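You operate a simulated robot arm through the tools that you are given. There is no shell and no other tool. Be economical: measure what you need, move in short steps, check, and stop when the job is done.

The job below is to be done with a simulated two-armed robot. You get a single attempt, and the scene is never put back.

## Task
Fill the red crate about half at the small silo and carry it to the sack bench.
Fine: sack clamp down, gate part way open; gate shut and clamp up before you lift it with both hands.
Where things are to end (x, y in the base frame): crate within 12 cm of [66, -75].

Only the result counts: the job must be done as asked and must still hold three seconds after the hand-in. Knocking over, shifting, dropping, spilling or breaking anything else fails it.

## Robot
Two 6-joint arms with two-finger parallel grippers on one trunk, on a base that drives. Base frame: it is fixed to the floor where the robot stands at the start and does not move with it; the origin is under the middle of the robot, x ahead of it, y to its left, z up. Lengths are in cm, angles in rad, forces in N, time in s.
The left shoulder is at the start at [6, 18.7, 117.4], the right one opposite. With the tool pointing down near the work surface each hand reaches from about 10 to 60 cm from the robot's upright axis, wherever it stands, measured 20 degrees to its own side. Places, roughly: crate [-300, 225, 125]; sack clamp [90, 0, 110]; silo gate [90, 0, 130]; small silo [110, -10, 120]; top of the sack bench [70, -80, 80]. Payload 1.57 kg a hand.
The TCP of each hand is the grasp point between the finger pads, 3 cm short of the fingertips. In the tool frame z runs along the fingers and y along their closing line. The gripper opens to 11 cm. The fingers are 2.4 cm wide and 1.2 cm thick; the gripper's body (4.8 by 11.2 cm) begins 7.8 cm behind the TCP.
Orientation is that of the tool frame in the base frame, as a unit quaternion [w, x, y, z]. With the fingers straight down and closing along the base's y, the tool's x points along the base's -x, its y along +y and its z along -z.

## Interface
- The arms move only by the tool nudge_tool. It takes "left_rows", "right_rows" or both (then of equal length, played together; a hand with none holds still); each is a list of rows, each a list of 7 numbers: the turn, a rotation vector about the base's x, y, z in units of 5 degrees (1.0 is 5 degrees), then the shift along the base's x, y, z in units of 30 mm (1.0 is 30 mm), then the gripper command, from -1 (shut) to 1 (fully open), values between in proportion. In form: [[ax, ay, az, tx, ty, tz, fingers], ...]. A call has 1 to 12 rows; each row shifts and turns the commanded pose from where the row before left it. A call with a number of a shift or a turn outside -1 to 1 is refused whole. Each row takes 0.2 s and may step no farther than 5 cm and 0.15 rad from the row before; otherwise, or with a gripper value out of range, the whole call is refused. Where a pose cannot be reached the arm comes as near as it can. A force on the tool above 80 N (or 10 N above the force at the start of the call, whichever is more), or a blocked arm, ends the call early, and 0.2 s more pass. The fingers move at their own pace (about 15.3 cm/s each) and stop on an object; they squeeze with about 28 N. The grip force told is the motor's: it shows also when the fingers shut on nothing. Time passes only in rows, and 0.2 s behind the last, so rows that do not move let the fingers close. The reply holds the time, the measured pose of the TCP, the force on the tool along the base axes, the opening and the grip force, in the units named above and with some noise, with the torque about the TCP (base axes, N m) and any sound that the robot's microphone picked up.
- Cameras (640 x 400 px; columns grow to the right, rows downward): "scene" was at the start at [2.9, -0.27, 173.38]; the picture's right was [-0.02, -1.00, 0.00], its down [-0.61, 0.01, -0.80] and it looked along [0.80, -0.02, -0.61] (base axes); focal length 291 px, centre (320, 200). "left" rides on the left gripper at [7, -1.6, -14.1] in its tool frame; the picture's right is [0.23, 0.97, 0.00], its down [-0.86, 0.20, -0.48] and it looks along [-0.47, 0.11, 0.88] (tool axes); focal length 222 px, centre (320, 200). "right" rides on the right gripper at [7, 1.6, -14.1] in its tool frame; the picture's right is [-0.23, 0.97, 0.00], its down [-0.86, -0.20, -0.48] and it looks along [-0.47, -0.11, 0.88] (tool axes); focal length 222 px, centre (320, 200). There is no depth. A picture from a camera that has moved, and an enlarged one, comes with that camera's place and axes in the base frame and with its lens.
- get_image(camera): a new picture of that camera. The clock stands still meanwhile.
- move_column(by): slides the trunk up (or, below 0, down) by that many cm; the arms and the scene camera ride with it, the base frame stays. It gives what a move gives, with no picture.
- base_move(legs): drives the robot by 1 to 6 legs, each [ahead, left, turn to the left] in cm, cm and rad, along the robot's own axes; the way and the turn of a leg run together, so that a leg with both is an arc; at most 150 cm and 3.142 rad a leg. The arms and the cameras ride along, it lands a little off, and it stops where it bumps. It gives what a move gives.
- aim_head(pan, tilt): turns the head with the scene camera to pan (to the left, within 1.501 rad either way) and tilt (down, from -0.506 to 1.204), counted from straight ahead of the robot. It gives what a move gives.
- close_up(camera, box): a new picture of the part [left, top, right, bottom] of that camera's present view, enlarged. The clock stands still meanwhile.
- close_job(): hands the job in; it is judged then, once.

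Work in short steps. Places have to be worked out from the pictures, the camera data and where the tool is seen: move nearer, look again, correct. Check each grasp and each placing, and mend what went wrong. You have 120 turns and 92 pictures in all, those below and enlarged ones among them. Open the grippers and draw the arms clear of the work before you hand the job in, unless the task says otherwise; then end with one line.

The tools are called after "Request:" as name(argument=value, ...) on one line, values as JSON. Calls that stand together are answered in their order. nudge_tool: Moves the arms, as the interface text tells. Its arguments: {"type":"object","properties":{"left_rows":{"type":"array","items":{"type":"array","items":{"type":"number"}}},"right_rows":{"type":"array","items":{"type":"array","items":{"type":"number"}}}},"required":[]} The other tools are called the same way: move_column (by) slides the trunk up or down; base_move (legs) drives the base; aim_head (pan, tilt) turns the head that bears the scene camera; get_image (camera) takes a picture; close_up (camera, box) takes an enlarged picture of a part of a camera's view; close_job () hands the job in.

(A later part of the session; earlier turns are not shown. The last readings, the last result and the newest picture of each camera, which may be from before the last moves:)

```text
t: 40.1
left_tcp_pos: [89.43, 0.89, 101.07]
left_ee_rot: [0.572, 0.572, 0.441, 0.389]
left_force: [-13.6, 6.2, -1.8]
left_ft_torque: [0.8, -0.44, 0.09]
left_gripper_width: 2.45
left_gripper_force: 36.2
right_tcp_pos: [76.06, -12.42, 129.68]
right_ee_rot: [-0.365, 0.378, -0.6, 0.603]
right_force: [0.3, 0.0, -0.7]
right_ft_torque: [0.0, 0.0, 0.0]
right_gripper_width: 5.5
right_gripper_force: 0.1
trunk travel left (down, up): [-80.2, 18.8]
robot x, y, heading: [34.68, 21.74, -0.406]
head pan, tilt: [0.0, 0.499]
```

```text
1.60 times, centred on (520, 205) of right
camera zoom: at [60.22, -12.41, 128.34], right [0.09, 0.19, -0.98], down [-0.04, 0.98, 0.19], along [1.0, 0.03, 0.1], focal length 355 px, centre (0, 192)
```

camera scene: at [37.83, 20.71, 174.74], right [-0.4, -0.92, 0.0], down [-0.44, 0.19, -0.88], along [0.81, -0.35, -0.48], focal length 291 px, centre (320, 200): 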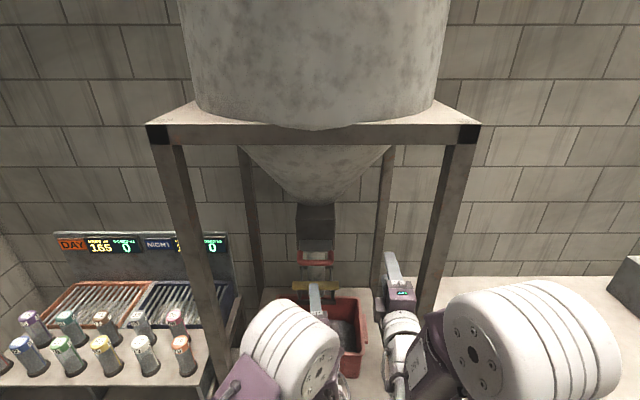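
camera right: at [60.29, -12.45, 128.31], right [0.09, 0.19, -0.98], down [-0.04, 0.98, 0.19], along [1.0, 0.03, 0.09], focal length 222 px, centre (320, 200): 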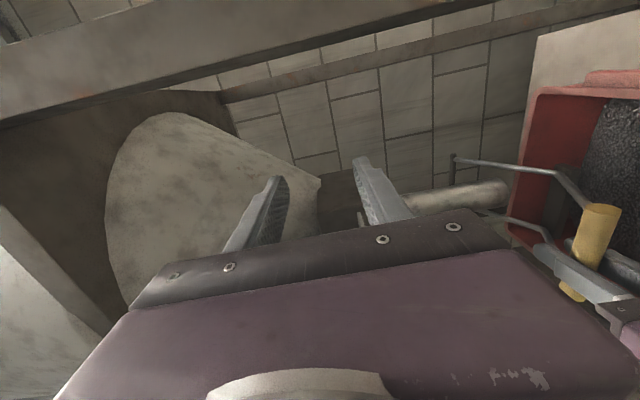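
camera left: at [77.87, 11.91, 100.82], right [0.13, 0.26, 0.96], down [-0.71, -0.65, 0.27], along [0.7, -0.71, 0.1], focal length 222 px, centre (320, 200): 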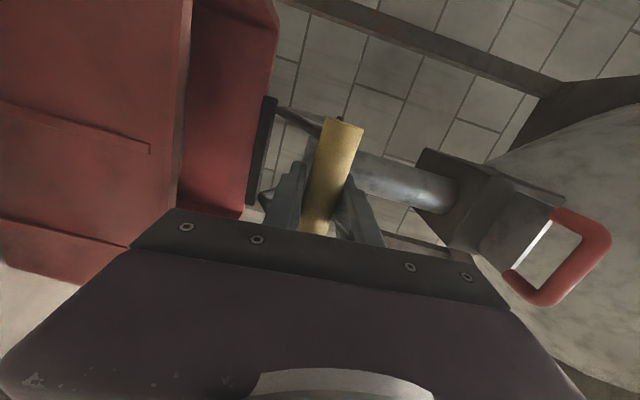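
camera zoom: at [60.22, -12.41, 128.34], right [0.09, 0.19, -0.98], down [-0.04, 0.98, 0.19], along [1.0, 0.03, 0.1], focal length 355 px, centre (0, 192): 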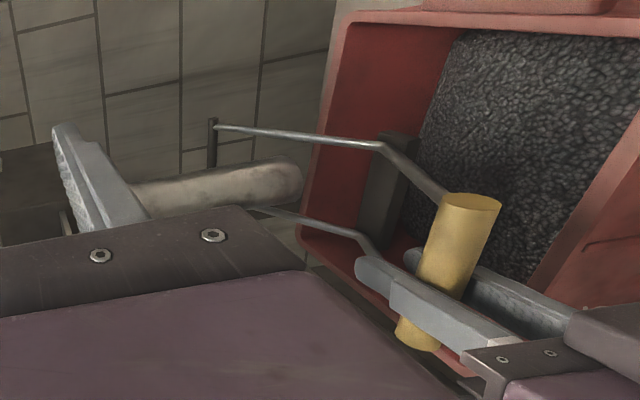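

The bar went about 16 cm down its arc with no stop felt, and the lower finger is near the crate rim, so I stop here. I open just enough and withdraw straight back, then see whether the clamp stays.

Request:
nudge_tool(left_rows=[[0, 0, 0, 0, 0, 0, -0.4], [0, 0, 0, 0, 0, 0.12, -0.38], [0, 0, 0, -0.5, 0.2, 0, -0.38], [0, 0, 0, -0.8, 0.33, 0, -0.38], [0, 0, 0, -0.8, 0.33, 0.2, -0.38], [0, 0, 0, -0.8, 0.33, 0.5, -0.38], [0, 0, 0, 0, 0, 0, -0.38]])

Request:
close_up(camera="right", box=[400, 80, 640, 330])

Request:
get_image(camera="left")

```text
t: 41.7
left_tcp_pos: [81.11, 4.34, 103.64]
left_ee_rot: [0.573, 0.571, 0.442, 0.388]
left_force: [0.3, 0.0, -0.5]
left_ft_torque: [0.02, 0.02, 0.04]
left_gripper_width: 3.42
left_gripper_force: 0.0
right_tcp_pos: [76.48, -12.59, 129.56]
right_ee_rot: [-0.365, 0.38, -0.601, 0.602]
right_force: [0.3, -0.4, 0.2]
right_ft_torque: [-0.02, 0.0, 0.03]
right_gripper_width: 5.46
right_gripper_force: 0.0
trunk travel left (down, up): [-80.2, 18.8]
robot x, y, heading: [34.9, 21.92, -0.414]
head pan, tilt: [0.0, 0.499]
```

```text
1.60 times, centred on (520, 205) of right
camera zoom: at [60.56, -12.53, 128.23], right [0.09, 0.19, -0.98], down [-0.04, 0.98, 0.19], along [1.0, 0.03, 0.09], focal length 355 px, centre (0, 192)
```

zoom: 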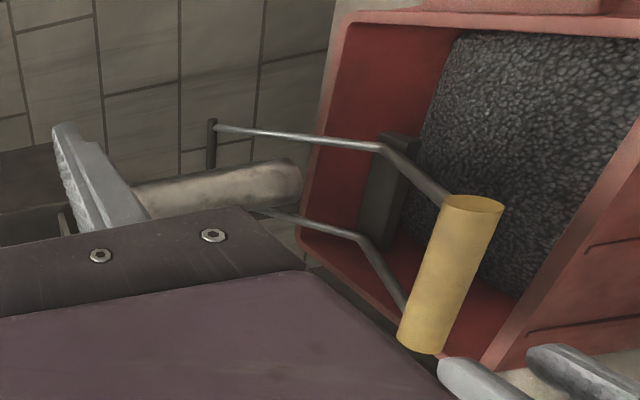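

```text
56 pictures are left
camera left: at [69.63, 15.27, 102.12], right [0.13, 0.26, 0.96], down [-0.71, -0.65, 0.27], along [0.7, -0.71, 0.1], focal length 222 px, centre (320, 200)
```

left: 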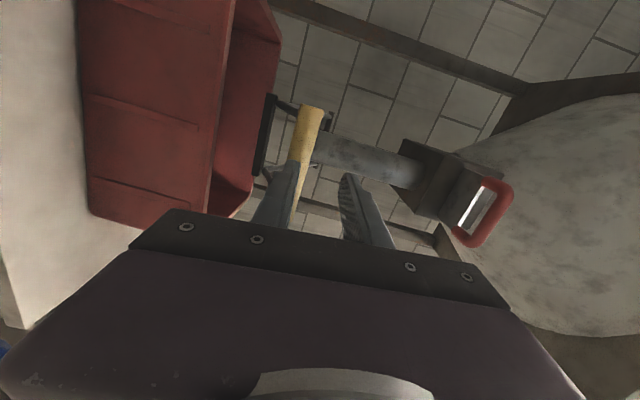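

The clamp stays down by itself. Now the gate: the red front bar triangulates to about (91, -0.5, 126); I raise the left hand to that height in front of it.

Request:
nudge_tool(left_rows=[[0, 0, 0, -0.2, 0.1, 1, 0], [0, 0, 0, 0, 0, 1, 0], [0, 0, 0, 0, 0, 1, 0], [0, 0, 0, 0, 0, 1, 0], [0, 0, 0, 0, 0, 1, 0], [0, 0, 0, 0, 0, 1, 0], [0, 0, 0, 0, 0, 1, 0], [0, 0, 0, 0, 0, 0.45, 0], [0, 0, 0, 0, 0, 0, 0]])

Request:
get_image(camera="left")

Request:
get_image(camera="scene")

```text
t: 43.7
left_tcp_pos: [80.42, 4.52, 125.81]
left_ee_rot: [0.572, 0.572, 0.441, 0.389]
left_force: [-0.1, 0.1, -1.0]
left_ft_torque: [-0.02, 0.0, -0.01]
left_gripper_width: 5.5
left_gripper_force: 0.0
right_tcp_pos: [76.54, -12.69, 129.59]
right_ee_rot: [-0.365, 0.38, -0.601, 0.601]
right_force: [-0.3, 0.3, 0.6]
right_ft_torque: [0.01, 0.0, 0.01]
right_gripper_width: 5.49
right_gripper_force: 0.0
trunk travel left (down, up): [-80.2, 18.8]
robot x, y, heading: [35.1, 21.68, -0.407]
head pan, tilt: [0.0, 0.499]
```

```text
55 pictures are left
camera left: at [69.06, 15.51, 124.46], right [0.13, 0.26, 0.96], down [-0.71, -0.65, 0.27], along [0.7, -0.71, 0.1], focal length 222 px, centre (320, 200)
```

left: 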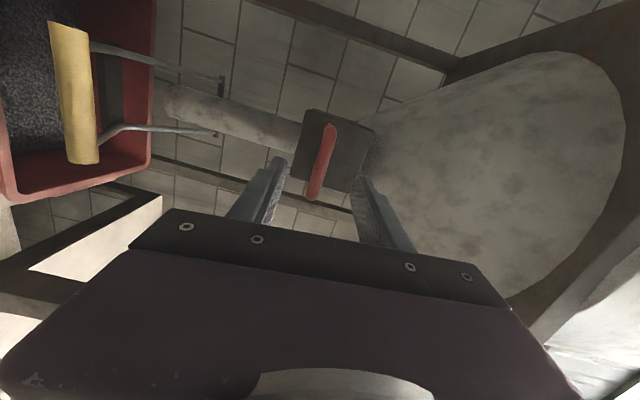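

```text
54 pictures are left
camera scene: at [38.15, 20.55, 174.73], right [-0.4, -0.92, 0.0], down [-0.44, 0.19, -0.88], along [0.81, -0.35, -0.48], focal length 291 px, centre (320, 200)
```

scene: 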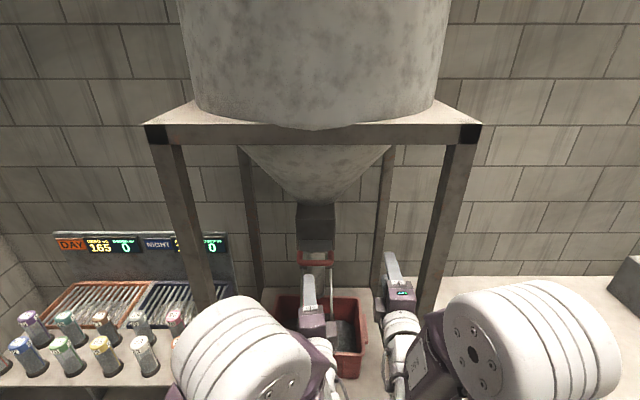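

The bar is between the fingers. I advance to it and close.

Request:
nudge_tool(left_rows=[[0, 0, 0, 0.8, -0.35, 0.03, 0], [0, 0, 0, 0.8, -0.35, 0.03, 0], [0, 0, 0, 0.8, -0.35, 0, 0], [0, 0, 0, 0.75, -0.33, 0, 0], [0, 0, 0, 0, 0, 0, 0]])

Request:
get_image(camera="left")

```text
t: 44.9
left_tcp_pos: [89.96, 0.39, 125.94]
left_ee_rot: [0.572, 0.573, 0.441, 0.388]
left_force: [-0.6, 0.4, -0.3]
left_ft_torque: [0.01, -0.01, 0.01]
left_gripper_width: 5.52
left_gripper_force: 0.1
right_tcp_pos: [76.34, -12.65, 129.69]
right_ee_rot: [-0.365, 0.379, -0.601, 0.601]
right_force: [0.9, -0.4, 0.0]
right_ft_torque: [-0.03, 0.0, -0.03]
right_gripper_width: 5.51
right_gripper_force: 0.1
trunk travel left (down, up): [-80.2, 18.8]
robot x, y, heading: [34.78, 21.76, -0.409]
head pan, tilt: [0.0, 0.499]
```

```text
53 pictures are left
camera left: at [78.51, 11.41, 124.56], right [0.13, 0.26, 0.96], down [-0.71, -0.65, 0.27], along [0.7, -0.71, 0.1], focal length 222 px, centre (320, 200)
```

left: 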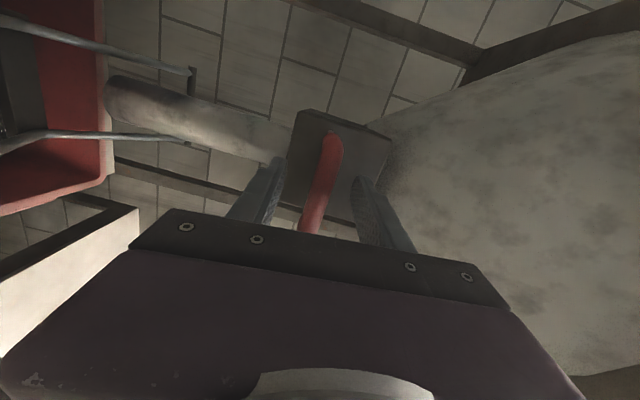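

Red bar between the pads. I close on it and check.

Request:
nudge_tool(left_rows=[[0, 0, 0, 0, 0, 0, -1], [0, 0, 0, 0, 0, 0, -1], [0, 0, 0, 0, 0, 0, -1]])

Request:
get_image(camera="right")

```text
t: 45.7
left_tcp_pos: [89.96, 0.57, 126.01]
left_ee_rot: [0.573, 0.571, 0.441, 0.389]
left_force: [-0.2, 0.4, 4.1]
left_ft_torque: [0.77, -0.39, 0.0]
left_gripper_width: 1.71
left_gripper_force: 31.5
right_tcp_pos: [76.41, -12.58, 129.63]
right_ee_rot: [-0.366, 0.379, -0.6, 0.602]
right_force: [-0.6, -0.5, 0.8]
right_ft_torque: [0.02, -0.02, 0.02]
right_gripper_width: 5.51
right_gripper_force: 0.1
trunk travel left (down, up): [-80.2, 18.8]
robot x, y, heading: [34.91, 22.04, -0.407]
head pan, tilt: [0.0, 0.499]
```

```text
52 pictures are left
camera right: at [60.47, -12.51, 128.26], right [0.09, 0.19, -0.98], down [-0.04, 0.98, 0.19], along [1.0, 0.03, 0.09], focal length 222 px, centre (320, 200)
```

right: 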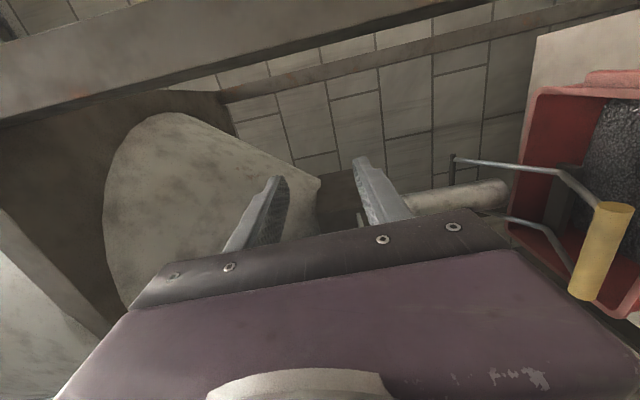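

Gripped at 1.7 cm. I pitch the right hand down 30° so its camera watches the whole crate inside.

Request:
nudge_tool(right_rows=[[0.4, 0.93, 0, 0, 0, 0, 0], [0.4, 0.93, 0, 0, 0, 0, 0], [0.4, 0.93, 0, 0, 0, 0, 0], [0.4, 0.93, 0, 0, 0, 0, 0], [0.4, 0.93, 0, 0, 0, 0, 0], [0.4, 0.93, 0, 0, 0, 0, 0], [0, 0, 0, 0, 0, 0, 0]])

Request:
get_image(camera="right")

```text
t: 47.3
left_tcp_pos: [89.84, 0.42, 126.01]
left_ee_rot: [0.572, 0.571, 0.442, 0.389]
left_force: [1.0, 0.4, 6.6]
left_ft_torque: [0.71, -0.34, -0.03]
left_gripper_width: 1.69
left_gripper_force: 32.1
right_tcp_pos: [76.36, -12.6, 129.77]
right_ee_rot: [0.248, -0.473, 0.73, -0.427]
right_force: [0.3, -0.4, 0.9]
right_ft_torque: [0.03, -0.01, -0.01]
right_gripper_width: 5.46
right_gripper_force: 0.1
trunk travel left (down, up): [-80.2, 18.8]
robot x, y, heading: [35.25, 21.81, -0.409]
head pan, tilt: [0.0, 0.499]
```

```text
51 pictures are left
camera right: at [61.6, -13.02, 135.85], right [-0.37, 0.39, -0.85], down [0.1, 0.92, 0.38], along [0.92, 0.06, -0.38], focal length 222 px, centre (320, 200)
```

right: 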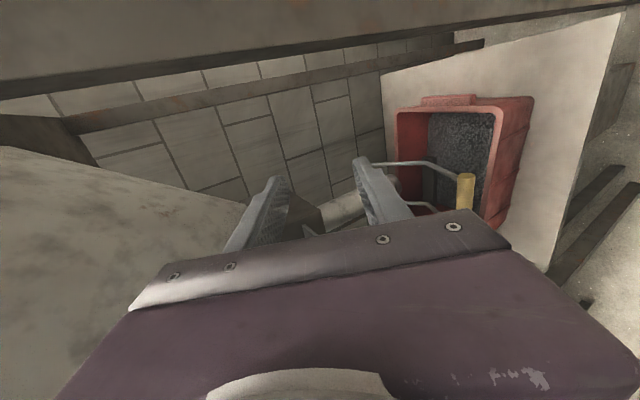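

Good monitoring view. Baseline close-up of the crate, then I open the gate 1 cm.

Request:
close_up(camera="right", box=[340, 80, 560, 240])

Request:
nudge_tool(left_rows=[[0, 0, 0, -0.31, 0.13, 0, -1], [0, 0, 0, 0, 0, 0, -1]])

Request:
close_up(camera="right", box=[340, 80, 560, 240])

```text
2.50 times, centred on (450, 160) of right
camera zoom: at [61.6, -13.02, 135.85], right [-0.37, 0.39, -0.85], down [0.1, 0.92, 0.38], along [0.92, 0.06, -0.38], focal length 555 px, centre (-5, 300)
```

zoom: 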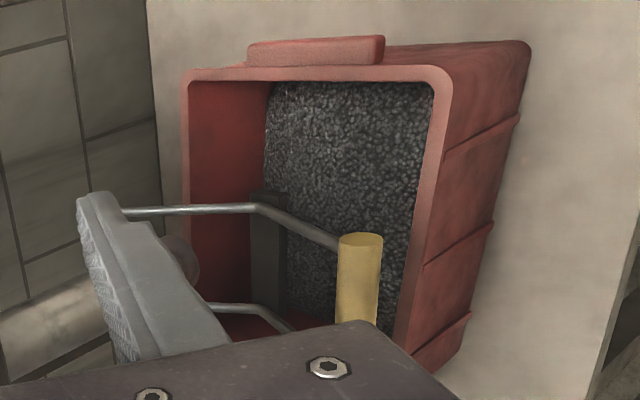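

```text
t: 47.9
left_tcp_pos: [88.86, 0.97, 126.09]
left_ee_rot: [0.572, 0.572, 0.442, 0.389]
left_force: [0.1, 1.0, 6.9]
left_ft_torque: [0.71, -0.4, 0.2]
left_gripper_width: 1.68
left_gripper_force: 31.5
right_tcp_pos: [76.28, -12.73, 129.7]
right_ee_rot: [0.248, -0.473, 0.729, -0.428]
right_force: [0.4, 0.0, 0.5]
right_ft_torque: [0.01, 0.0, 0.0]
right_gripper_width: 5.53
right_gripper_force: 0.0
trunk travel left (down, up): [-80.2, 18.8]
robot x, y, heading: [35.3, 22.27, -0.411]
head pan, tilt: [0.0, 0.499]
```

```text
2.50 times, centred on (450, 160) of right
camera zoom: at [61.57, -13.0, 135.84], right [-0.37, 0.39, -0.85], down [0.1, 0.92, 0.38], along [0.92, 0.06, -0.38], focal length 555 px, centre (-5, 300)
```

zoom: 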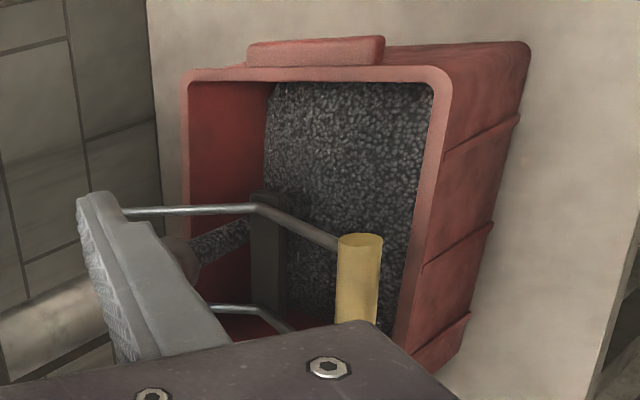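

Grain is flowing into the crate from the 1 cm opening. I wait 1 s and look again.

Request:
nudge_tool(left_rows=[[0, 0, 0, 0, 0, 0, -1], [0, 0, 0, 0, 0, 0, -1], [0, 0, 0, 0, 0, 0, -1], [0, 0, 0, 0, 0, 0, -1]])

Request:
close_up(camera="right", box=[340, 80, 560, 240])

```text
t: 48.9
left_tcp_pos: [88.84, 0.92, 126.09]
left_ee_rot: [0.572, 0.572, 0.442, 0.388]
left_force: [-0.3, 1.1, 7.7]
left_ft_torque: [0.72, -0.34, -0.15]
left_gripper_width: 1.69
left_gripper_force: 32.0
right_tcp_pos: [76.2, -12.73, 129.67]
right_ee_rot: [0.247, -0.474, 0.729, -0.428]
right_force: [-0.5, 1.0, -0.4]
right_ft_torque: [-0.01, -0.03, 0.03]
right_gripper_width: 5.5
right_gripper_force: 0.0
trunk travel left (down, up): [-80.2, 18.8]
robot x, y, heading: [35.31, 21.94, -0.404]
head pan, tilt: [0.0, 0.499]
```

```text
2.50 times, centred on (450, 160) of right
camera zoom: at [61.57, -13.01, 135.83], right [-0.37, 0.39, -0.85], down [0.1, 0.92, 0.38], along [0.92, 0.06, -0.38], focal length 555 px, centre (-5, 300)
```

zoom: 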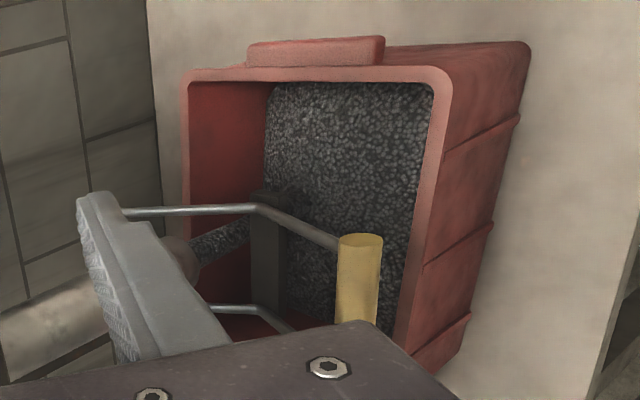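

Flow is gentle. I let it run 2.4 s more.

Request:
nudge_tool(left_rows=[[0, 0, 0, 0, 0, 0, -1], [0, 0, 0, 0, 0, 0, -1], [0, 0, 0, 0, 0, 0, -1], [0, 0, 0, 0, 0, 0, -1], [0, 0, 0, 0, 0, 0, -1], [0, 0, 0, 0, 0, 0, -1], [0, 0, 0, 0, 0, 0, -1], [0, 0, 0, 0, 0, 0, -1], [0, 0, 0, 0, 0, 0, -1], [0, 0, 0, 0, 0, 0, -1]])

Request:
close_up(camera="right", box=[340, 80, 560, 240])

```text
t: 51.1
left_tcp_pos: [88.93, 0.97, 126.08]
left_ee_rot: [0.572, 0.572, 0.441, 0.389]
left_force: [-0.4, 0.0, 7.5]
left_ft_torque: [0.76, -0.37, -0.01]
left_gripper_width: 1.67
left_gripper_force: 31.8
right_tcp_pos: [76.14, -12.49, 129.66]
right_ee_rot: [0.248, -0.473, 0.73, -0.428]
right_force: [-0.9, 0.1, 0.4]
right_ft_torque: [-0.03, -0.01, -0.02]
right_gripper_width: 5.49
right_gripper_force: 0.1
trunk travel left (down, up): [-80.2, 18.8]
robot x, y, heading: [34.87, 22.07, -0.41]
head pan, tilt: [0.0, 0.499]
```

```text
2.50 times, centred on (450, 160) of right
camera zoom: at [61.58, -13.02, 135.83], right [-0.37, 0.39, -0.85], down [0.1, 0.92, 0.38], along [0.92, 0.06, -0.38], focal length 555 px, centre (-5, 300)
```

zoom: 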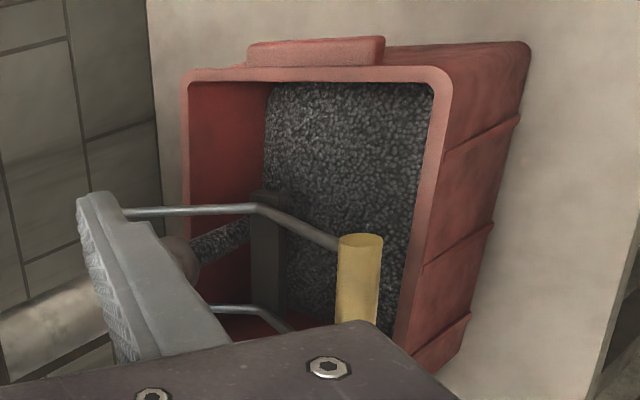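

Initial level ≈9 cm below the rim of a ~12 cm deep crate; half means the back wall boundary at about column 241 in this view (now ≈266). I open another 0.8 cm and wait 2 s.

Request:
nudge_tool(left_rows=[[0, 0, 0, -0.25, 0.1, 0, -1], [0, 0, 0, 0, 0, 0, -1], [0, 0, 0, 0, 0, 0, -1], [0, 0, 0, 0, 0, 0, -1], [0, 0, 0, 0, 0, 0, -1], [0, 0, 0, 0, 0, 0, -1], [0, 0, 0, 0, 0, 0, -1], [0, 0, 0, 0, 0, 0, -1], [0, 0, 0, 0, 0, 0, -1], [0, 0, 0, 0, 0, 0, -1]])

Request:
close_up(camera="right", box=[340, 80, 560, 240])

```text
t: 53.3
left_tcp_pos: [88.12, 1.23, 125.96]
left_ee_rot: [0.573, 0.57, 0.442, 0.388]
left_force: [0.8, 1.5, 7.6]
left_ft_torque: [0.74, -0.35, 0.09]
left_gripper_width: 1.69
left_gripper_force: 31.7
right_tcp_pos: [76.24, -12.51, 129.67]
right_ee_rot: [0.248, -0.473, 0.729, -0.428]
right_force: [-0.1, -0.3, -0.4]
right_ft_torque: [0.02, 0.02, 0.01]
right_gripper_width: 5.51
right_gripper_force: 0.1
trunk travel left (down, up): [-80.2, 18.8]
robot x, y, heading: [34.82, 22.15, -0.409]
head pan, tilt: [0.0, 0.499]
```

```text
2.50 times, centred on (450, 160) of right
camera zoom: at [61.61, -12.93, 135.85], right [-0.37, 0.39, -0.85], down [0.1, 0.92, 0.38], along [0.92, 0.06, -0.38], focal length 555 px, centre (-5, 300)
```

zoom: 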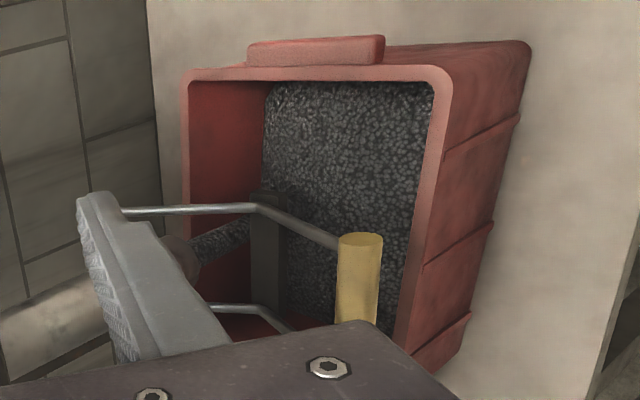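

Request:
nudge_tool(left_rows=[[0, 0, 0, 0, 0, 0, -1], [0, 0, 0, 0, 0, 0, -1], [0, 0, 0, 0, 0, 0, -1], [0, 0, 0, 0, 0, 0, -1], [0, 0, 0, 0, 0, 0, -1], [0, 0, 0, 0, 0, 0, -1], [0, 0, 0, 0, 0, 0, -1], [0, 0, 0, 0, 0, 0, -1], [0, 0, 0, 0, 0, 0, -1], [0, 0, 0, 0, 0, 0, -1], [0, 0, 0, 0, 0, 0, -1], [0, 0, 0, 0, 0, 0, -1]])

Request:
close_up(camera="right", box=[340, 80, 560, 240])

```text
t: 55.9
left_tcp_pos: [88.11, 1.28, 126.01]
left_ee_rot: [0.573, 0.571, 0.442, 0.388]
left_force: [1.6, 3.0, 6.9]
left_ft_torque: [0.71, -0.36, -0.03]
left_gripper_width: 1.68
left_gripper_force: 32.0
right_tcp_pos: [76.3, -12.63, 129.8]
right_ee_rot: [0.247, -0.473, 0.729, -0.428]
right_force: [0.8, 0.4, -0.6]
right_ft_torque: [-0.05, 0.01, -0.01]
right_gripper_width: 5.52
right_gripper_force: 0.1
trunk travel left (down, up): [-80.2, 18.8]
robot x, y, heading: [34.64, 21.71, -0.413]
head pan, tilt: [0.0, 0.499]
```

```text
2.50 times, centred on (450, 160) of right
camera zoom: at [61.61, -12.94, 135.85], right [-0.37, 0.39, -0.85], down [0.1, 0.92, 0.38], along [0.92, 0.06, -0.38], focal length 555 px, centre (-5, 300)
```

zoom: 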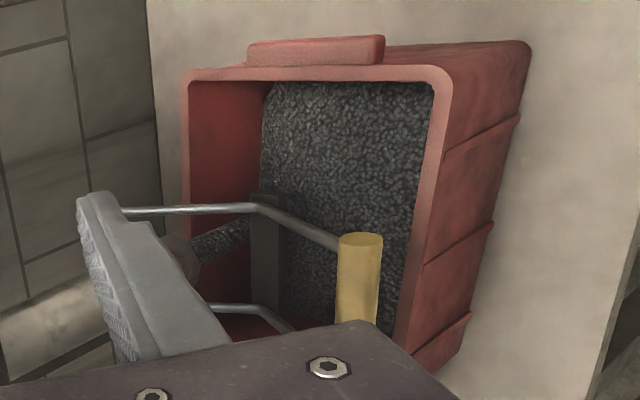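

Boundary ≈260, about 1.2 px/s. I let it run two more waits before the next picture.

Request:
nudge_tool(left_rows=[[0, 0, 0, 0, 0, 0, -1], [0, 0, 0, 0, 0, 0, -1], [0, 0, 0, 0, 0, 0, -1], [0, 0, 0, 0, 0, 0, -1], [0, 0, 0, 0, 0, 0, -1], [0, 0, 0, 0, 0, 0, -1], [0, 0, 0, 0, 0, 0, -1], [0, 0, 0, 0, 0, 0, -1], [0, 0, 0, 0, 0, 0, -1], [0, 0, 0, 0, 0, 0, -1], [0, 0, 0, 0, 0, 0, -1], [0, 0, 0, 0, 0, 0, -1]])

Request:
nudge_tool(left_rows=[[0, 0, 0, 0, 0, 0, -1], [0, 0, 0, 0, 0, 0, -1], [0, 0, 0, 0, 0, 0, -1], [0, 0, 0, 0, 0, 0, -1], [0, 0, 0, 0, 0, 0, -1], [0, 0, 0, 0, 0, 0, -1], [0, 0, 0, 0, 0, 0, -1], [0, 0, 0, 0, 0, 0, -1], [0, 0, 0, 0, 0, 0, -1], [0, 0, 0, 0, 0, 0, -1], [0, 0, 0, 0, 0, 0, -1], [0, 0, 0, 0, 0, 0, -1]])

Request:
close_up(camera="right", box=[340, 80, 560, 240])

```text
t: 58.5
left_tcp_pos: [88.16, 1.27, 125.99]
left_ee_rot: [0.573, 0.57, 0.442, 0.389]
left_force: [1.3, 2.7, 7.7]
left_ft_torque: [0.68, -0.37, 0.0]
left_gripper_width: 1.67
left_gripper_force: 32.0
right_tcp_pos: [76.3, -12.52, 129.68]
right_ee_rot: [0.248, -0.473, 0.729, -0.428]
right_force: [0.1, -0.2, -0.5]
right_ft_torque: [0.0, 0.0, 0.02]
right_gripper_width: 5.49
right_gripper_force: 0.1
trunk travel left (down, up): [-80.2, 18.8]
robot x, y, heading: [34.8, 22.19, -0.407]
head pan, tilt: [0.0, 0.499]
```

```text
t: 61.1
left_tcp_pos: [88.1, 1.19, 125.96]
left_ee_rot: [0.573, 0.571, 0.441, 0.389]
left_force: [1.9, 2.0, 7.8]
left_ft_torque: [0.73, -0.36, 0.0]
left_gripper_width: 1.69
left_gripper_force: 32.2
right_tcp_pos: [76.24, -12.58, 129.69]
right_ee_rot: [0.247, -0.473, 0.729, -0.428]
right_force: [0.3, 0.4, -0.5]
right_ft_torque: [-0.02, -0.02, 0.04]
right_gripper_width: 5.49
right_gripper_force: 0.1
trunk travel left (down, up): [-80.2, 18.8]
robot x, y, heading: [34.81, 21.87, -0.409]
head pan, tilt: [0.0, 0.499]
```

```text
2.50 times, centred on (450, 160) of right
camera zoom: at [61.6, -12.94, 135.85], right [-0.37, 0.39, -0.85], down [0.1, 0.92, 0.38], along [0.92, 0.06, -0.38], focal length 555 px, centre (-5, 300)
```

zoom: 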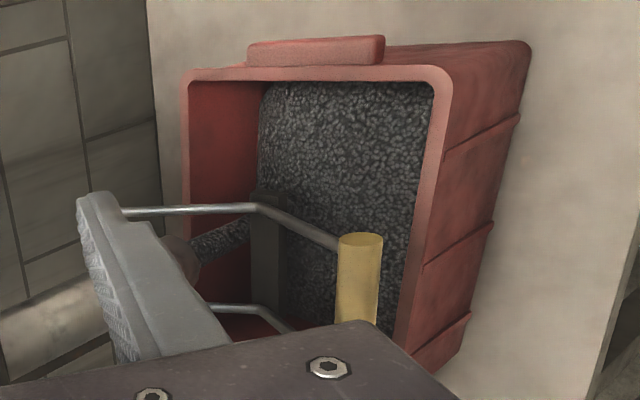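

Boundary ≈257; slow. I open the gate another 0.9 cm and watch.

Request:
nudge_tool(left_rows=[[0, 0, 0, -0.28, 0.12, 0, -1], [0, 0, 0, 0, 0, 0, -1], [0, 0, 0, 0, 0, 0, -1], [0, 0, 0, 0, 0, 0, -1], [0, 0, 0, 0, 0, 0, -1], [0, 0, 0, 0, 0, 0, -1], [0, 0, 0, 0, 0, 0, -1], [0, 0, 0, 0, 0, 0, -1], [0, 0, 0, 0, 0, 0, -1], [0, 0, 0, 0, 0, 0, -1], [0, 0, 0, 0, 0, 0, -1], [0, 0, 0, 0, 0, 0, -1]])

Request:
close_up(camera="right", box=[340, 80, 560, 240])

```text
t: 63.7
left_tcp_pos: [87.18, 1.6, 126.08]
left_ee_rot: [0.573, 0.571, 0.442, 0.389]
left_force: [1.1, 3.4, 8.9]
left_ft_torque: [0.69, -0.35, -0.02]
left_gripper_width: 1.65
left_gripper_force: 32.4
right_tcp_pos: [76.24, -12.48, 129.62]
right_ee_rot: [0.248, -0.473, 0.73, -0.428]
right_force: [0.2, -0.4, 0.7]
right_ft_torque: [0.01, 0.0, 0.0]
right_gripper_width: 5.51
right_gripper_force: 0.0
trunk travel left (down, up): [-80.2, 18.8]
robot x, y, heading: [34.85, 21.79, -0.404]
head pan, tilt: [0.0, 0.499]
```

```text
2.50 times, centred on (450, 160) of right
camera zoom: at [61.59, -12.91, 135.86], right [-0.37, 0.39, -0.85], down [0.1, 0.92, 0.38], along [0.92, 0.06, -0.38], focal length 555 px, centre (-5, 300)
```

zoom: 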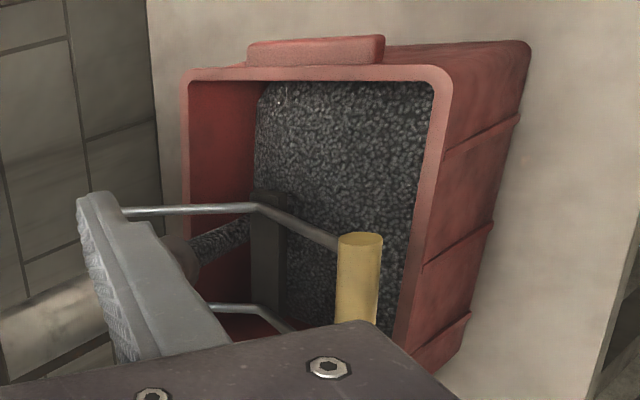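

Boundary ≈254. Another 7.8 s at about 1.2 px/s, then check.

Request:
nudge_tool(left_rows=[[0, 0, 0, 0, 0, 0, -1], [0, 0, 0, 0, 0, 0, -1], [0, 0, 0, 0, 0, 0, -1], [0, 0, 0, 0, 0, 0, -1], [0, 0, 0, 0, 0, 0, -1], [0, 0, 0, 0, 0, 0, -1], [0, 0, 0, 0, 0, 0, -1], [0, 0, 0, 0, 0, 0, -1], [0, 0, 0, 0, 0, 0, -1], [0, 0, 0, 0, 0, 0, -1], [0, 0, 0, 0, 0, 0, -1], [0, 0, 0, 0, 0, 0, -1]])

Request:
nudge_tool(left_rows=[[0, 0, 0, 0, 0, 0, -1], [0, 0, 0, 0, 0, 0, -1], [0, 0, 0, 0, 0, 0, -1], [0, 0, 0, 0, 0, 0, -1], [0, 0, 0, 0, 0, 0, -1], [0, 0, 0, 0, 0, 0, -1], [0, 0, 0, 0, 0, 0, -1], [0, 0, 0, 0, 0, 0, -1], [0, 0, 0, 0, 0, 0, -1], [0, 0, 0, 0, 0, 0, -1], [0, 0, 0, 0, 0, 0, -1], [0, 0, 0, 0, 0, 0, -1]])

Request:
close_up(camera="right", box=[340, 80, 560, 240])

```text
t: 66.3
left_tcp_pos: [87.37, 1.6, 126.04]
left_ee_rot: [0.573, 0.571, 0.442, 0.389]
left_force: [1.5, 3.4, 9.3]
left_ft_torque: [0.72, -0.36, -0.01]
left_gripper_width: 1.69
left_gripper_force: 32.1
right_tcp_pos: [76.23, -12.52, 129.63]
right_ee_rot: [0.248, -0.473, 0.73, -0.427]
right_force: [0.0, 0.7, 0.7]
right_ft_torque: [-0.01, 0.01, -0.03]
right_gripper_width: 5.51
right_gripper_force: 0.0
trunk travel left (down, up): [-80.2, 18.8]
robot x, y, heading: [35.2, 21.79, -0.413]
head pan, tilt: [0.0, 0.499]
```

```text
t: 68.9
left_tcp_pos: [87.23, 1.53, 126.1]
left_ee_rot: [0.573, 0.571, 0.441, 0.388]
left_force: [1.3, 2.4, 9.2]
left_ft_torque: [0.72, -0.36, -0.02]
left_gripper_width: 1.66
left_gripper_force: 32.1
right_tcp_pos: [76.35, -12.54, 129.65]
right_ee_rot: [0.247, -0.473, 0.73, -0.427]
right_force: [-0.2, 0.5, 0.1]
right_ft_torque: [0.01, 0.02, -0.01]
right_gripper_width: 5.5
right_gripper_force: 0.0
trunk travel left (down, up): [-80.2, 18.8]
robot x, y, heading: [35.18, 22.25, -0.406]
head pan, tilt: [0.0, 0.499]
```

```text
2.50 times, centred on (450, 160) of right
camera zoom: at [61.59, -12.92, 135.86], right [-0.37, 0.39, -0.85], down [0.1, 0.92, 0.38], along [0.92, 0.06, -0.38], focal length 555 px, centre (-5, 300)
```

zoom: 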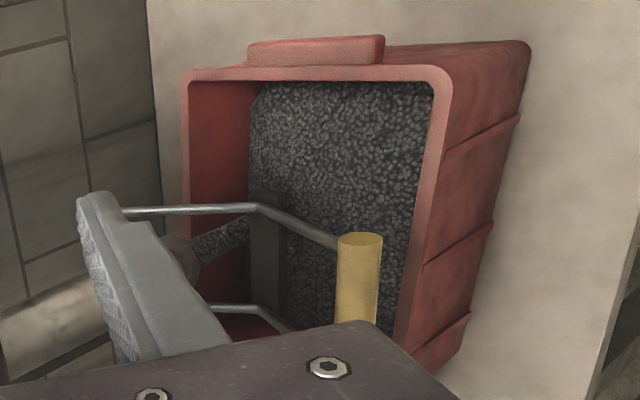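

Boundary ≈249, about 1 px/s. Two more waits.

Request:
nudge_tool(left_rows=[[0, 0, 0, 0, 0, 0, -1], [0, 0, 0, 0, 0, 0, -1], [0, 0, 0, 0, 0, 0, -1], [0, 0, 0, 0, 0, 0, -1], [0, 0, 0, 0, 0, 0, -1], [0, 0, 0, 0, 0, 0, -1], [0, 0, 0, 0, 0, 0, -1], [0, 0, 0, 0, 0, 0, -1], [0, 0, 0, 0, 0, 0, -1], [0, 0, 0, 0, 0, 0, -1], [0, 0, 0, 0, 0, 0, -1], [0, 0, 0, 0, 0, 0, -1]])

Request:
nudge_tool(left_rows=[[0, 0, 0, 0, 0, 0, -1], [0, 0, 0, 0, 0, 0, -1], [0, 0, 0, 0, 0, 0, -1], [0, 0, 0, 0, 0, 0, -1], [0, 0, 0, 0, 0, 0, -1], [0, 0, 0, 0, 0, 0, -1]])

Request:
close_up(camera="right", box=[340, 80, 560, 240])

Request:
get_image(camera="scene")

```text
t: 71.5
left_tcp_pos: [87.23, 1.64, 126.02]
left_ee_rot: [0.573, 0.571, 0.441, 0.389]
left_force: [1.8, 3.7, 10.0]
left_ft_torque: [0.73, -0.36, 0.02]
left_gripper_width: 1.68
left_gripper_force: 31.7
right_tcp_pos: [76.24, -12.5, 129.71]
right_ee_rot: [0.248, -0.473, 0.729, -0.428]
right_force: [-0.6, 0.2, 0.0]
right_ft_torque: [-0.02, 0.01, -0.03]
right_gripper_width: 5.51
right_gripper_force: 0.0
trunk travel left (down, up): [-80.2, 18.8]
robot x, y, heading: [35.07, 22.0, -0.408]
head pan, tilt: [0.0, 0.499]
```

```text
t: 72.9
left_tcp_pos: [87.3, 1.65, 126.02]
left_ee_rot: [0.573, 0.571, 0.442, 0.388]
left_force: [1.7, 2.8, 9.1]
left_ft_torque: [0.74, -0.37, 0.03]
left_gripper_width: 1.67
left_gripper_force: 32.6
right_tcp_pos: [76.2, -12.46, 129.63]
right_ee_rot: [0.247, -0.473, 0.729, -0.428]
right_force: [0.1, 0.2, 0.1]
right_ft_torque: [-0.01, 0.01, 0.0]
right_gripper_width: 5.53
right_gripper_force: 0.1
trunk travel left (down, up): [-80.2, 18.8]
robot x, y, heading: [35.34, 21.9, -0.41]
head pan, tilt: [0.0, 0.499]
```

```text
2.50 times, centred on (450, 160) of right
camera zoom: at [61.58, -12.93, 135.86], right [-0.37, 0.39, -0.85], down [0.1, 0.92, 0.38], along [0.92, 0.06, -0.38], focal length 555 px, centre (-5, 300)
```

zoom: 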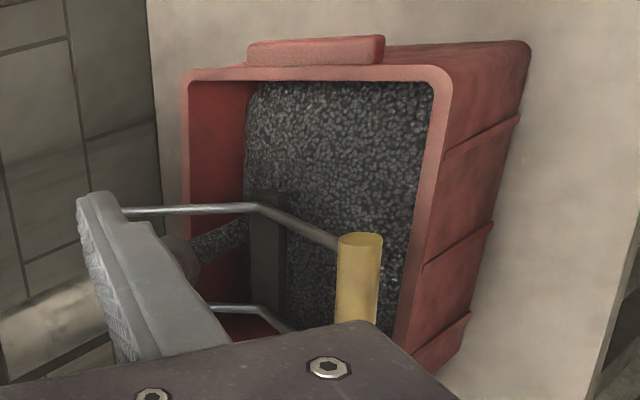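

```text
40 pictures are left
camera scene: at [37.99, 20.74, 174.73], right [-0.4, -0.92, 0.0], down [-0.44, 0.19, -0.88], along [0.81, -0.35, -0.48], focal length 291 px, centre (320, 200)
```

scene: 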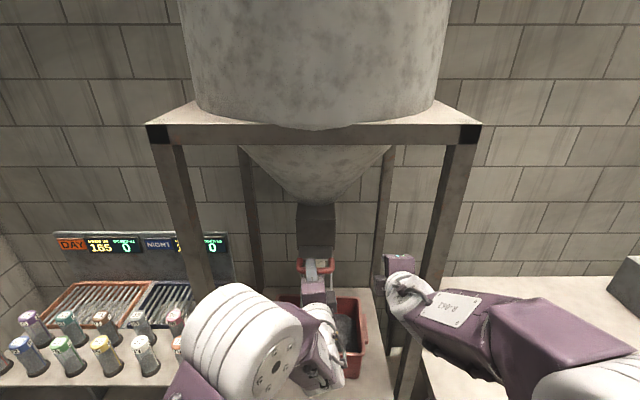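

Boundary ≈245. I wait another 2 s, then push the gate shut (2.8 cm plus a slight press).

Request:
nudge_tool(left_rows=[[0, 0, 0, 0, 0, 0, -1], [0, 0, 0, 0, 0, 0, -1], [0, 0, 0, 0, 0, 0, -1], [0, 0, 0, 0, 0, 0, -1], [0, 0, 0, 0, 0, 0, -1], [0, 0, 0, 0, 0, 0, -1], [0, 0, 0, 0, 0, 0, -1], [0, 0, 0, 0.31, -0.13, 0, -1], [0, 0, 0, 0.31, -0.13, 0, -1], [0, 0, 0, 0.31, -0.13, 0, -1], [0, 0, 0, 0.06, -0.03, 0, -1], [0, 0, 0, 0, 0, 0, -1]])

Request:
close_up(camera="right", box=[340, 80, 560, 240])

Request:
get_image(camera="left")

```text
t: 75.5
left_tcp_pos: [89.97, 0.46, 126.03]
left_ee_rot: [0.572, 0.571, 0.441, 0.389]
left_force: [-13.6, 7.0, 2.1]
left_ft_torque: [0.77, -0.3, -0.1]
left_gripper_width: 1.68
left_gripper_force: 31.9
right_tcp_pos: [76.02, -12.39, 129.9]
right_ee_rot: [0.248, -0.472, 0.729, -0.429]
right_force: [0.0, -0.3, -0.4]
right_ft_torque: [0.0, -0.01, 0.04]
right_gripper_width: 5.51
right_gripper_force: 0.0
trunk travel left (down, up): [-80.2, 18.8]
robot x, y, heading: [35.22, 21.84, -0.408]
head pan, tilt: [0.0, 0.499]
```

```text
2.50 times, centred on (450, 160) of right
camera zoom: at [61.22, -12.86, 135.93], right [-0.37, 0.39, -0.85], down [0.1, 0.92, 0.38], along [0.93, 0.06, -0.37], focal length 555 px, centre (-5, 300)
```

zoom: 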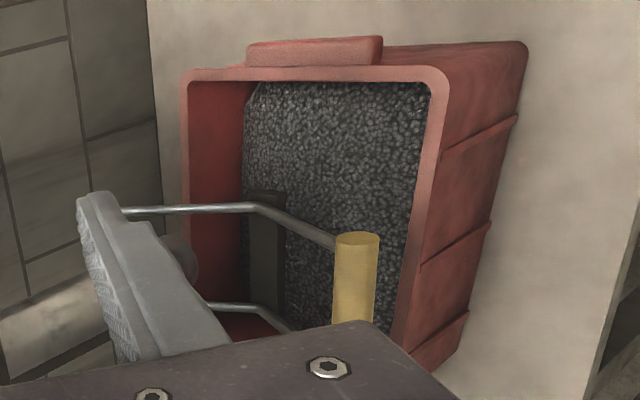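

```text
38 pictures are left
camera left: at [78.52, 11.39, 124.62], right [0.13, 0.26, 0.96], down [-0.71, -0.65, 0.27], along [0.7, -0.71, 0.1], focal length 222 px, centre (320, 200)
```

left: 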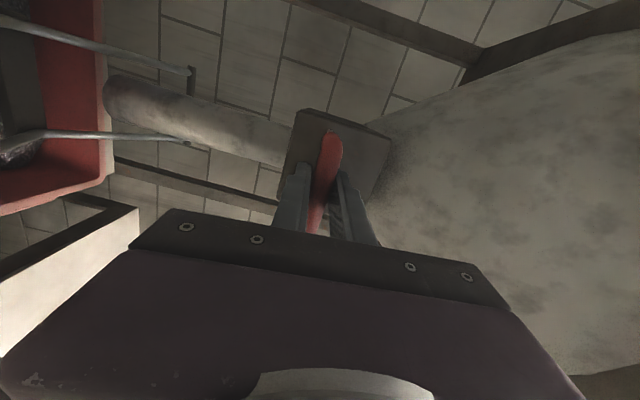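

Gate shut (same position as before, 13 N stop), stream gone. I release and draw the left hand back, then check the level from the head camera.

Request:
nudge_tool(left_rows=[[0, 0, 0, 0, 0, 0, 0], [0, 0, 0, 0, 0, 0, 0], [0, 0, 0, -0.8, 0.35, 0, 0], [0, 0, 0, -0.8, 0.35, 0, 0], [0, 0, 0, -0.8, 0.35, 0, 0], [0, 0, 0, -0.8, 0.35, 0, 0], [0, 0, 0, 0.35, 0.85, 0, 0], [0, 0, 0, 0.35, 0.85, 0, 0], [0, 0, 0, 0.35, 0.85, 0, 0], [0, 0, 0, 0.35, 0.85, 0, 0], [0, 0, 0, 0, 0, 0, 0]])

Request:
aim_head(pan=0.0, tilt=0.9)

Request:
close_up(camera="scene", box=[230, 80, 430, 260])

```text
t: 77.9
left_tcp_pos: [86.18, 13.11, 126.0]
left_ee_rot: [0.572, 0.571, 0.442, 0.388]
left_force: [-0.2, -0.4, 0.2]
left_ft_torque: [-0.04, -0.01, 0.04]
left_gripper_width: 5.49
left_gripper_force: 0.1
left hand out of reach, approached as far as the arm can: row 9, 10
right_tcp_pos: [76.33, -12.62, 129.7]
right_ee_rot: [0.247, -0.472, 0.73, -0.427]
right_force: [0.2, -0.4, -0.6]
right_ft_torque: [0.0, 0.02, 0.0]
right_gripper_width: 5.5
right_gripper_force: 0.1
trunk travel left (down, up): [-80.2, 18.8]
robot x, y, heading: [35.43, 21.97, -0.405]
head pan, tilt: [0.0, 0.499]
```

```text
t: 78.8
left_tcp_pos: [86.29, 13.2, 125.95]
left_ee_rot: [0.572, 0.571, 0.442, 0.389]
left_force: [0.6, 0.3, -0.1]
left_ft_torque: [0.01, 0.03, -0.02]
left_gripper_width: 5.48
left_gripper_force: 0.0
right_tcp_pos: [76.41, -12.65, 129.74]
right_ee_rot: [0.248, -0.473, 0.729, -0.427]
right_force: [-0.8, 0.0, -0.4]
right_ft_torque: [0.01, -0.04, 0.01]
right_gripper_width: 5.47
right_gripper_force: 0.0
trunk travel left (down, up): [-80.2, 18.8]
robot x, y, heading: [34.97, 22.04, -0.407]
head pan, tilt: [0.0, 0.901]
```

```text
2.22 times, centred on (330, 170) of scene
camera zoom: at [36.71, 21.2, 171.35], right [-0.4, -0.92, 0.0], down [-0.72, 0.31, -0.62], along [0.57, -0.25, -0.78], focal length 647 px, centre (298, 267)
```

zoom: 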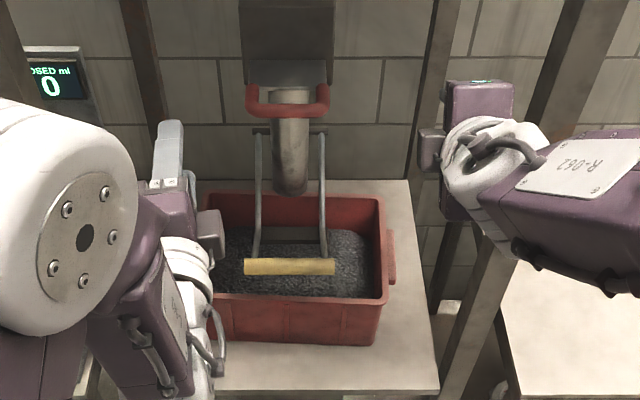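

Level reads about 92 cm with the crate floor ≈86 and rim ≈98.4: about half full. Now the clamp goes back up: I bring the left hand down in front of the yellow bar with a narrow opening.

Request:
nudge_tool(left_rows=[[0, 0, 0, -0.193, -0.315, -0.85, -0.38], [0, 0, 0, -0.193, -0.315, -0.85, -0.38], [0, 0, 0, -0.193, -0.315, -0.85, -0.38], [0, 0, 0, -0.193, -0.315, -0.85, -0.38], [0, 0, 0, -0.193, -0.315, -0.85, -0.38], [0, 0, 0, -0.193, -0.315, -0.85, -0.38], [0, 0, 0, -0.193, -0.315, -0.85, -0.38], [0, 0, 0, -0.193, -0.315, -0.85, -0.38], [0, 0, 0, -0.193, -0.315, -0.85, -0.38], [0, 0, 0, 0, 0, 0, -0.38]])

Request:
get_image(camera="left")

```text
t: 81.0
left_tcp_pos: [80.97, 4.75, 102.95]
left_ee_rot: [0.573, 0.571, 0.442, 0.388]
left_force: [0.0, 0.4, -0.3]
left_ft_torque: [-0.03, 0.02, -0.02]
left_gripper_width: 3.4
left_gripper_force: 0.1
right_tcp_pos: [76.45, -12.7, 129.64]
right_ee_rot: [0.247, -0.474, 0.729, -0.427]
right_force: [0.1, 0.0, 0.1]
right_ft_torque: [0.01, 0.02, 0.02]
right_gripper_width: 5.52
right_gripper_force: 0.0
trunk travel left (down, up): [-80.2, 18.8]
robot x, y, heading: [34.95, 22.06, -0.412]
head pan, tilt: [0.0, 0.901]
```

```text
36 pictures are left
camera left: at [69.59, 15.63, 101.46], right [0.13, 0.26, 0.96], down [-0.71, -0.65, 0.27], along [0.7, -0.71, 0.1], focal length 222 px, centre (320, 200)
```

left: 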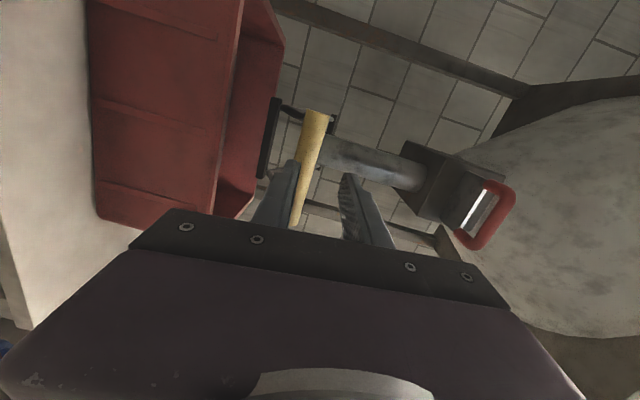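

Request:
nudge_tool(left_rows=[[0, 0, 0, 0, 0, -0.55, -0.38], [0, 0, 0, 0.7, -0.32, 0, -0.38], [0, 0, 0, 0.7, -0.32, 0, -0.38], [0, 0, 0, 0.7, -0.32, 0, -0.38], [0, 0, 0, 0.65, -0.31, 0, -0.38], [0, 0, 0, 0, 0, 0, -0.38]])

Request:
get_image(camera="left")

```text
t: 82.4
left_tcp_pos: [89.22, 1.0, 101.36]
left_ee_rot: [0.572, 0.571, 0.442, 0.389]
left_force: [0.5, 0.1, 0.0]
left_ft_torque: [0.04, 0.02, 0.04]
left_gripper_width: 3.41
left_gripper_force: 0.1
right_tcp_pos: [76.33, -12.57, 129.64]
right_ee_rot: [0.248, -0.473, 0.729, -0.428]
right_force: [0.1, 0.2, -0.6]
right_ft_torque: [-0.03, 0.0, -0.04]
right_gripper_width: 5.52
right_gripper_force: 0.0
trunk travel left (down, up): [-80.2, 18.8]
robot x, y, heading: [35.15, 22.1, -0.406]
head pan, tilt: [0.0, 0.901]
```

```text
35 pictures are left
camera left: at [77.8, 11.83, 99.92], right [0.13, 0.26, 0.96], down [-0.71, -0.65, 0.27], along [0.7, -0.71, 0.1], focal length 222 px, centre (320, 200)
```

left: 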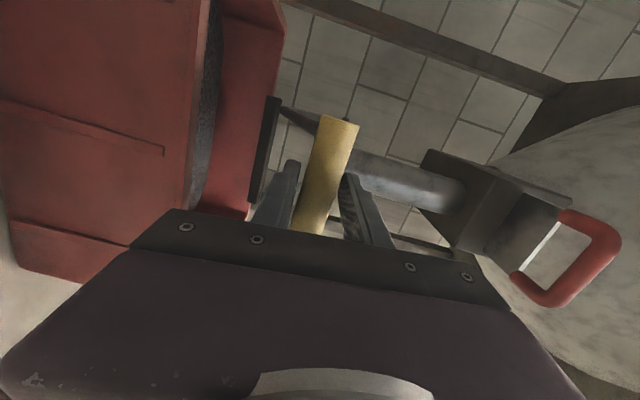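

Bar between the pads. I grip it and follow the recorded arc upwards.

Request:
nudge_tool(left_rows=[[0, 0, 0, 0, 0, 0, -1], [0, 0, 0, 0, 0, 0, -1], [0, 0, 0, 0, 0, 0, -1], [0, 0, 0, -0.02, 0, 0.45, -1], [0, 0, 0, -0.02, 0, 0.45, -1], [0, 0, 0, 0, 0, 0.45, -1], [0, 0, 0, 0.02, 0, 0.45, -1], [0, 0, 0, 0.07, -0.02, 0.45, -1], [0, 0, 0, 0.07, -0.03, 0.45, -1], [0, 0, 0, 0.1, -0.04, 0.45, -1], [0, 0, 0, 0, 0, 0, -1]])

Request:
nudge_tool(left_rows=[[0, 0, 0, 0.12, -0.05, 0.45, -1], [0, 0, 0, 0.15, -0.06, 0.45, -1], [0, 0, 0, 0.18, -0.08, 0.45, -1], [0, 0, 0, 0.2, -0.09, 0.45, -1], [0, 0, 0, 0, 0, 0, -1]])

Request:
get_image(camera="left")

```text
t: 84.8
left_tcp_pos: [89.9, 0.54, 110.76]
left_ee_rot: [0.572, 0.572, 0.442, 0.389]
left_force: [-0.4, 2.5, -4.1]
left_ft_torque: [0.96, 0.09, -0.36]
left_gripper_width: 2.45
left_gripper_force: 36.1
right_tcp_pos: [76.41, -12.72, 129.63]
right_ee_rot: [0.247, -0.473, 0.73, -0.427]
right_force: [0.5, 0.2, -0.3]
right_ft_torque: [0.01, 0.02, 0.01]
right_gripper_width: 5.48
right_gripper_force: 0.0
trunk travel left (down, up): [-80.2, 18.8]
robot x, y, heading: [34.94, 21.57, -0.408]
head pan, tilt: [0.0, 0.901]
```

```text
t: 86.0
left_tcp_pos: [91.76, -0.27, 116.26]
left_ee_rot: [0.573, 0.57, 0.442, 0.389]
left_force: [-0.3, 2.0, -0.4]
left_ft_torque: [0.82, -0.28, -0.5]
left_gripper_width: 2.46
left_gripper_force: 36.4
right_tcp_pos: [76.38, -12.64, 129.66]
right_ee_rot: [0.247, -0.474, 0.729, -0.427]
right_force: [-0.4, -1.1, -0.6]
right_ft_torque: [-0.02, 0.01, 0.0]
right_gripper_width: 5.49
right_gripper_force: 0.0
trunk travel left (down, up): [-80.2, 18.8]
robot x, y, heading: [35.05, 22.07, -0.414]
head pan, tilt: [0.0, 0.901]
```

```text
34 pictures are left
camera left: at [80.43, 10.66, 114.82], right [0.13, 0.26, 0.96], down [-0.71, -0.65, 0.27], along [0.7, -0.71, 0.1], focal length 222 px, centre (320, 200)
```

left: 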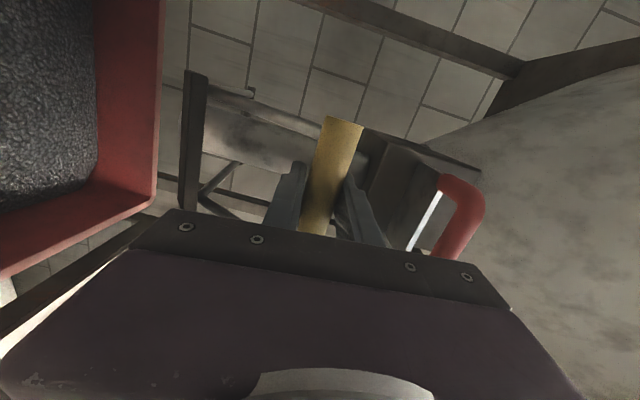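

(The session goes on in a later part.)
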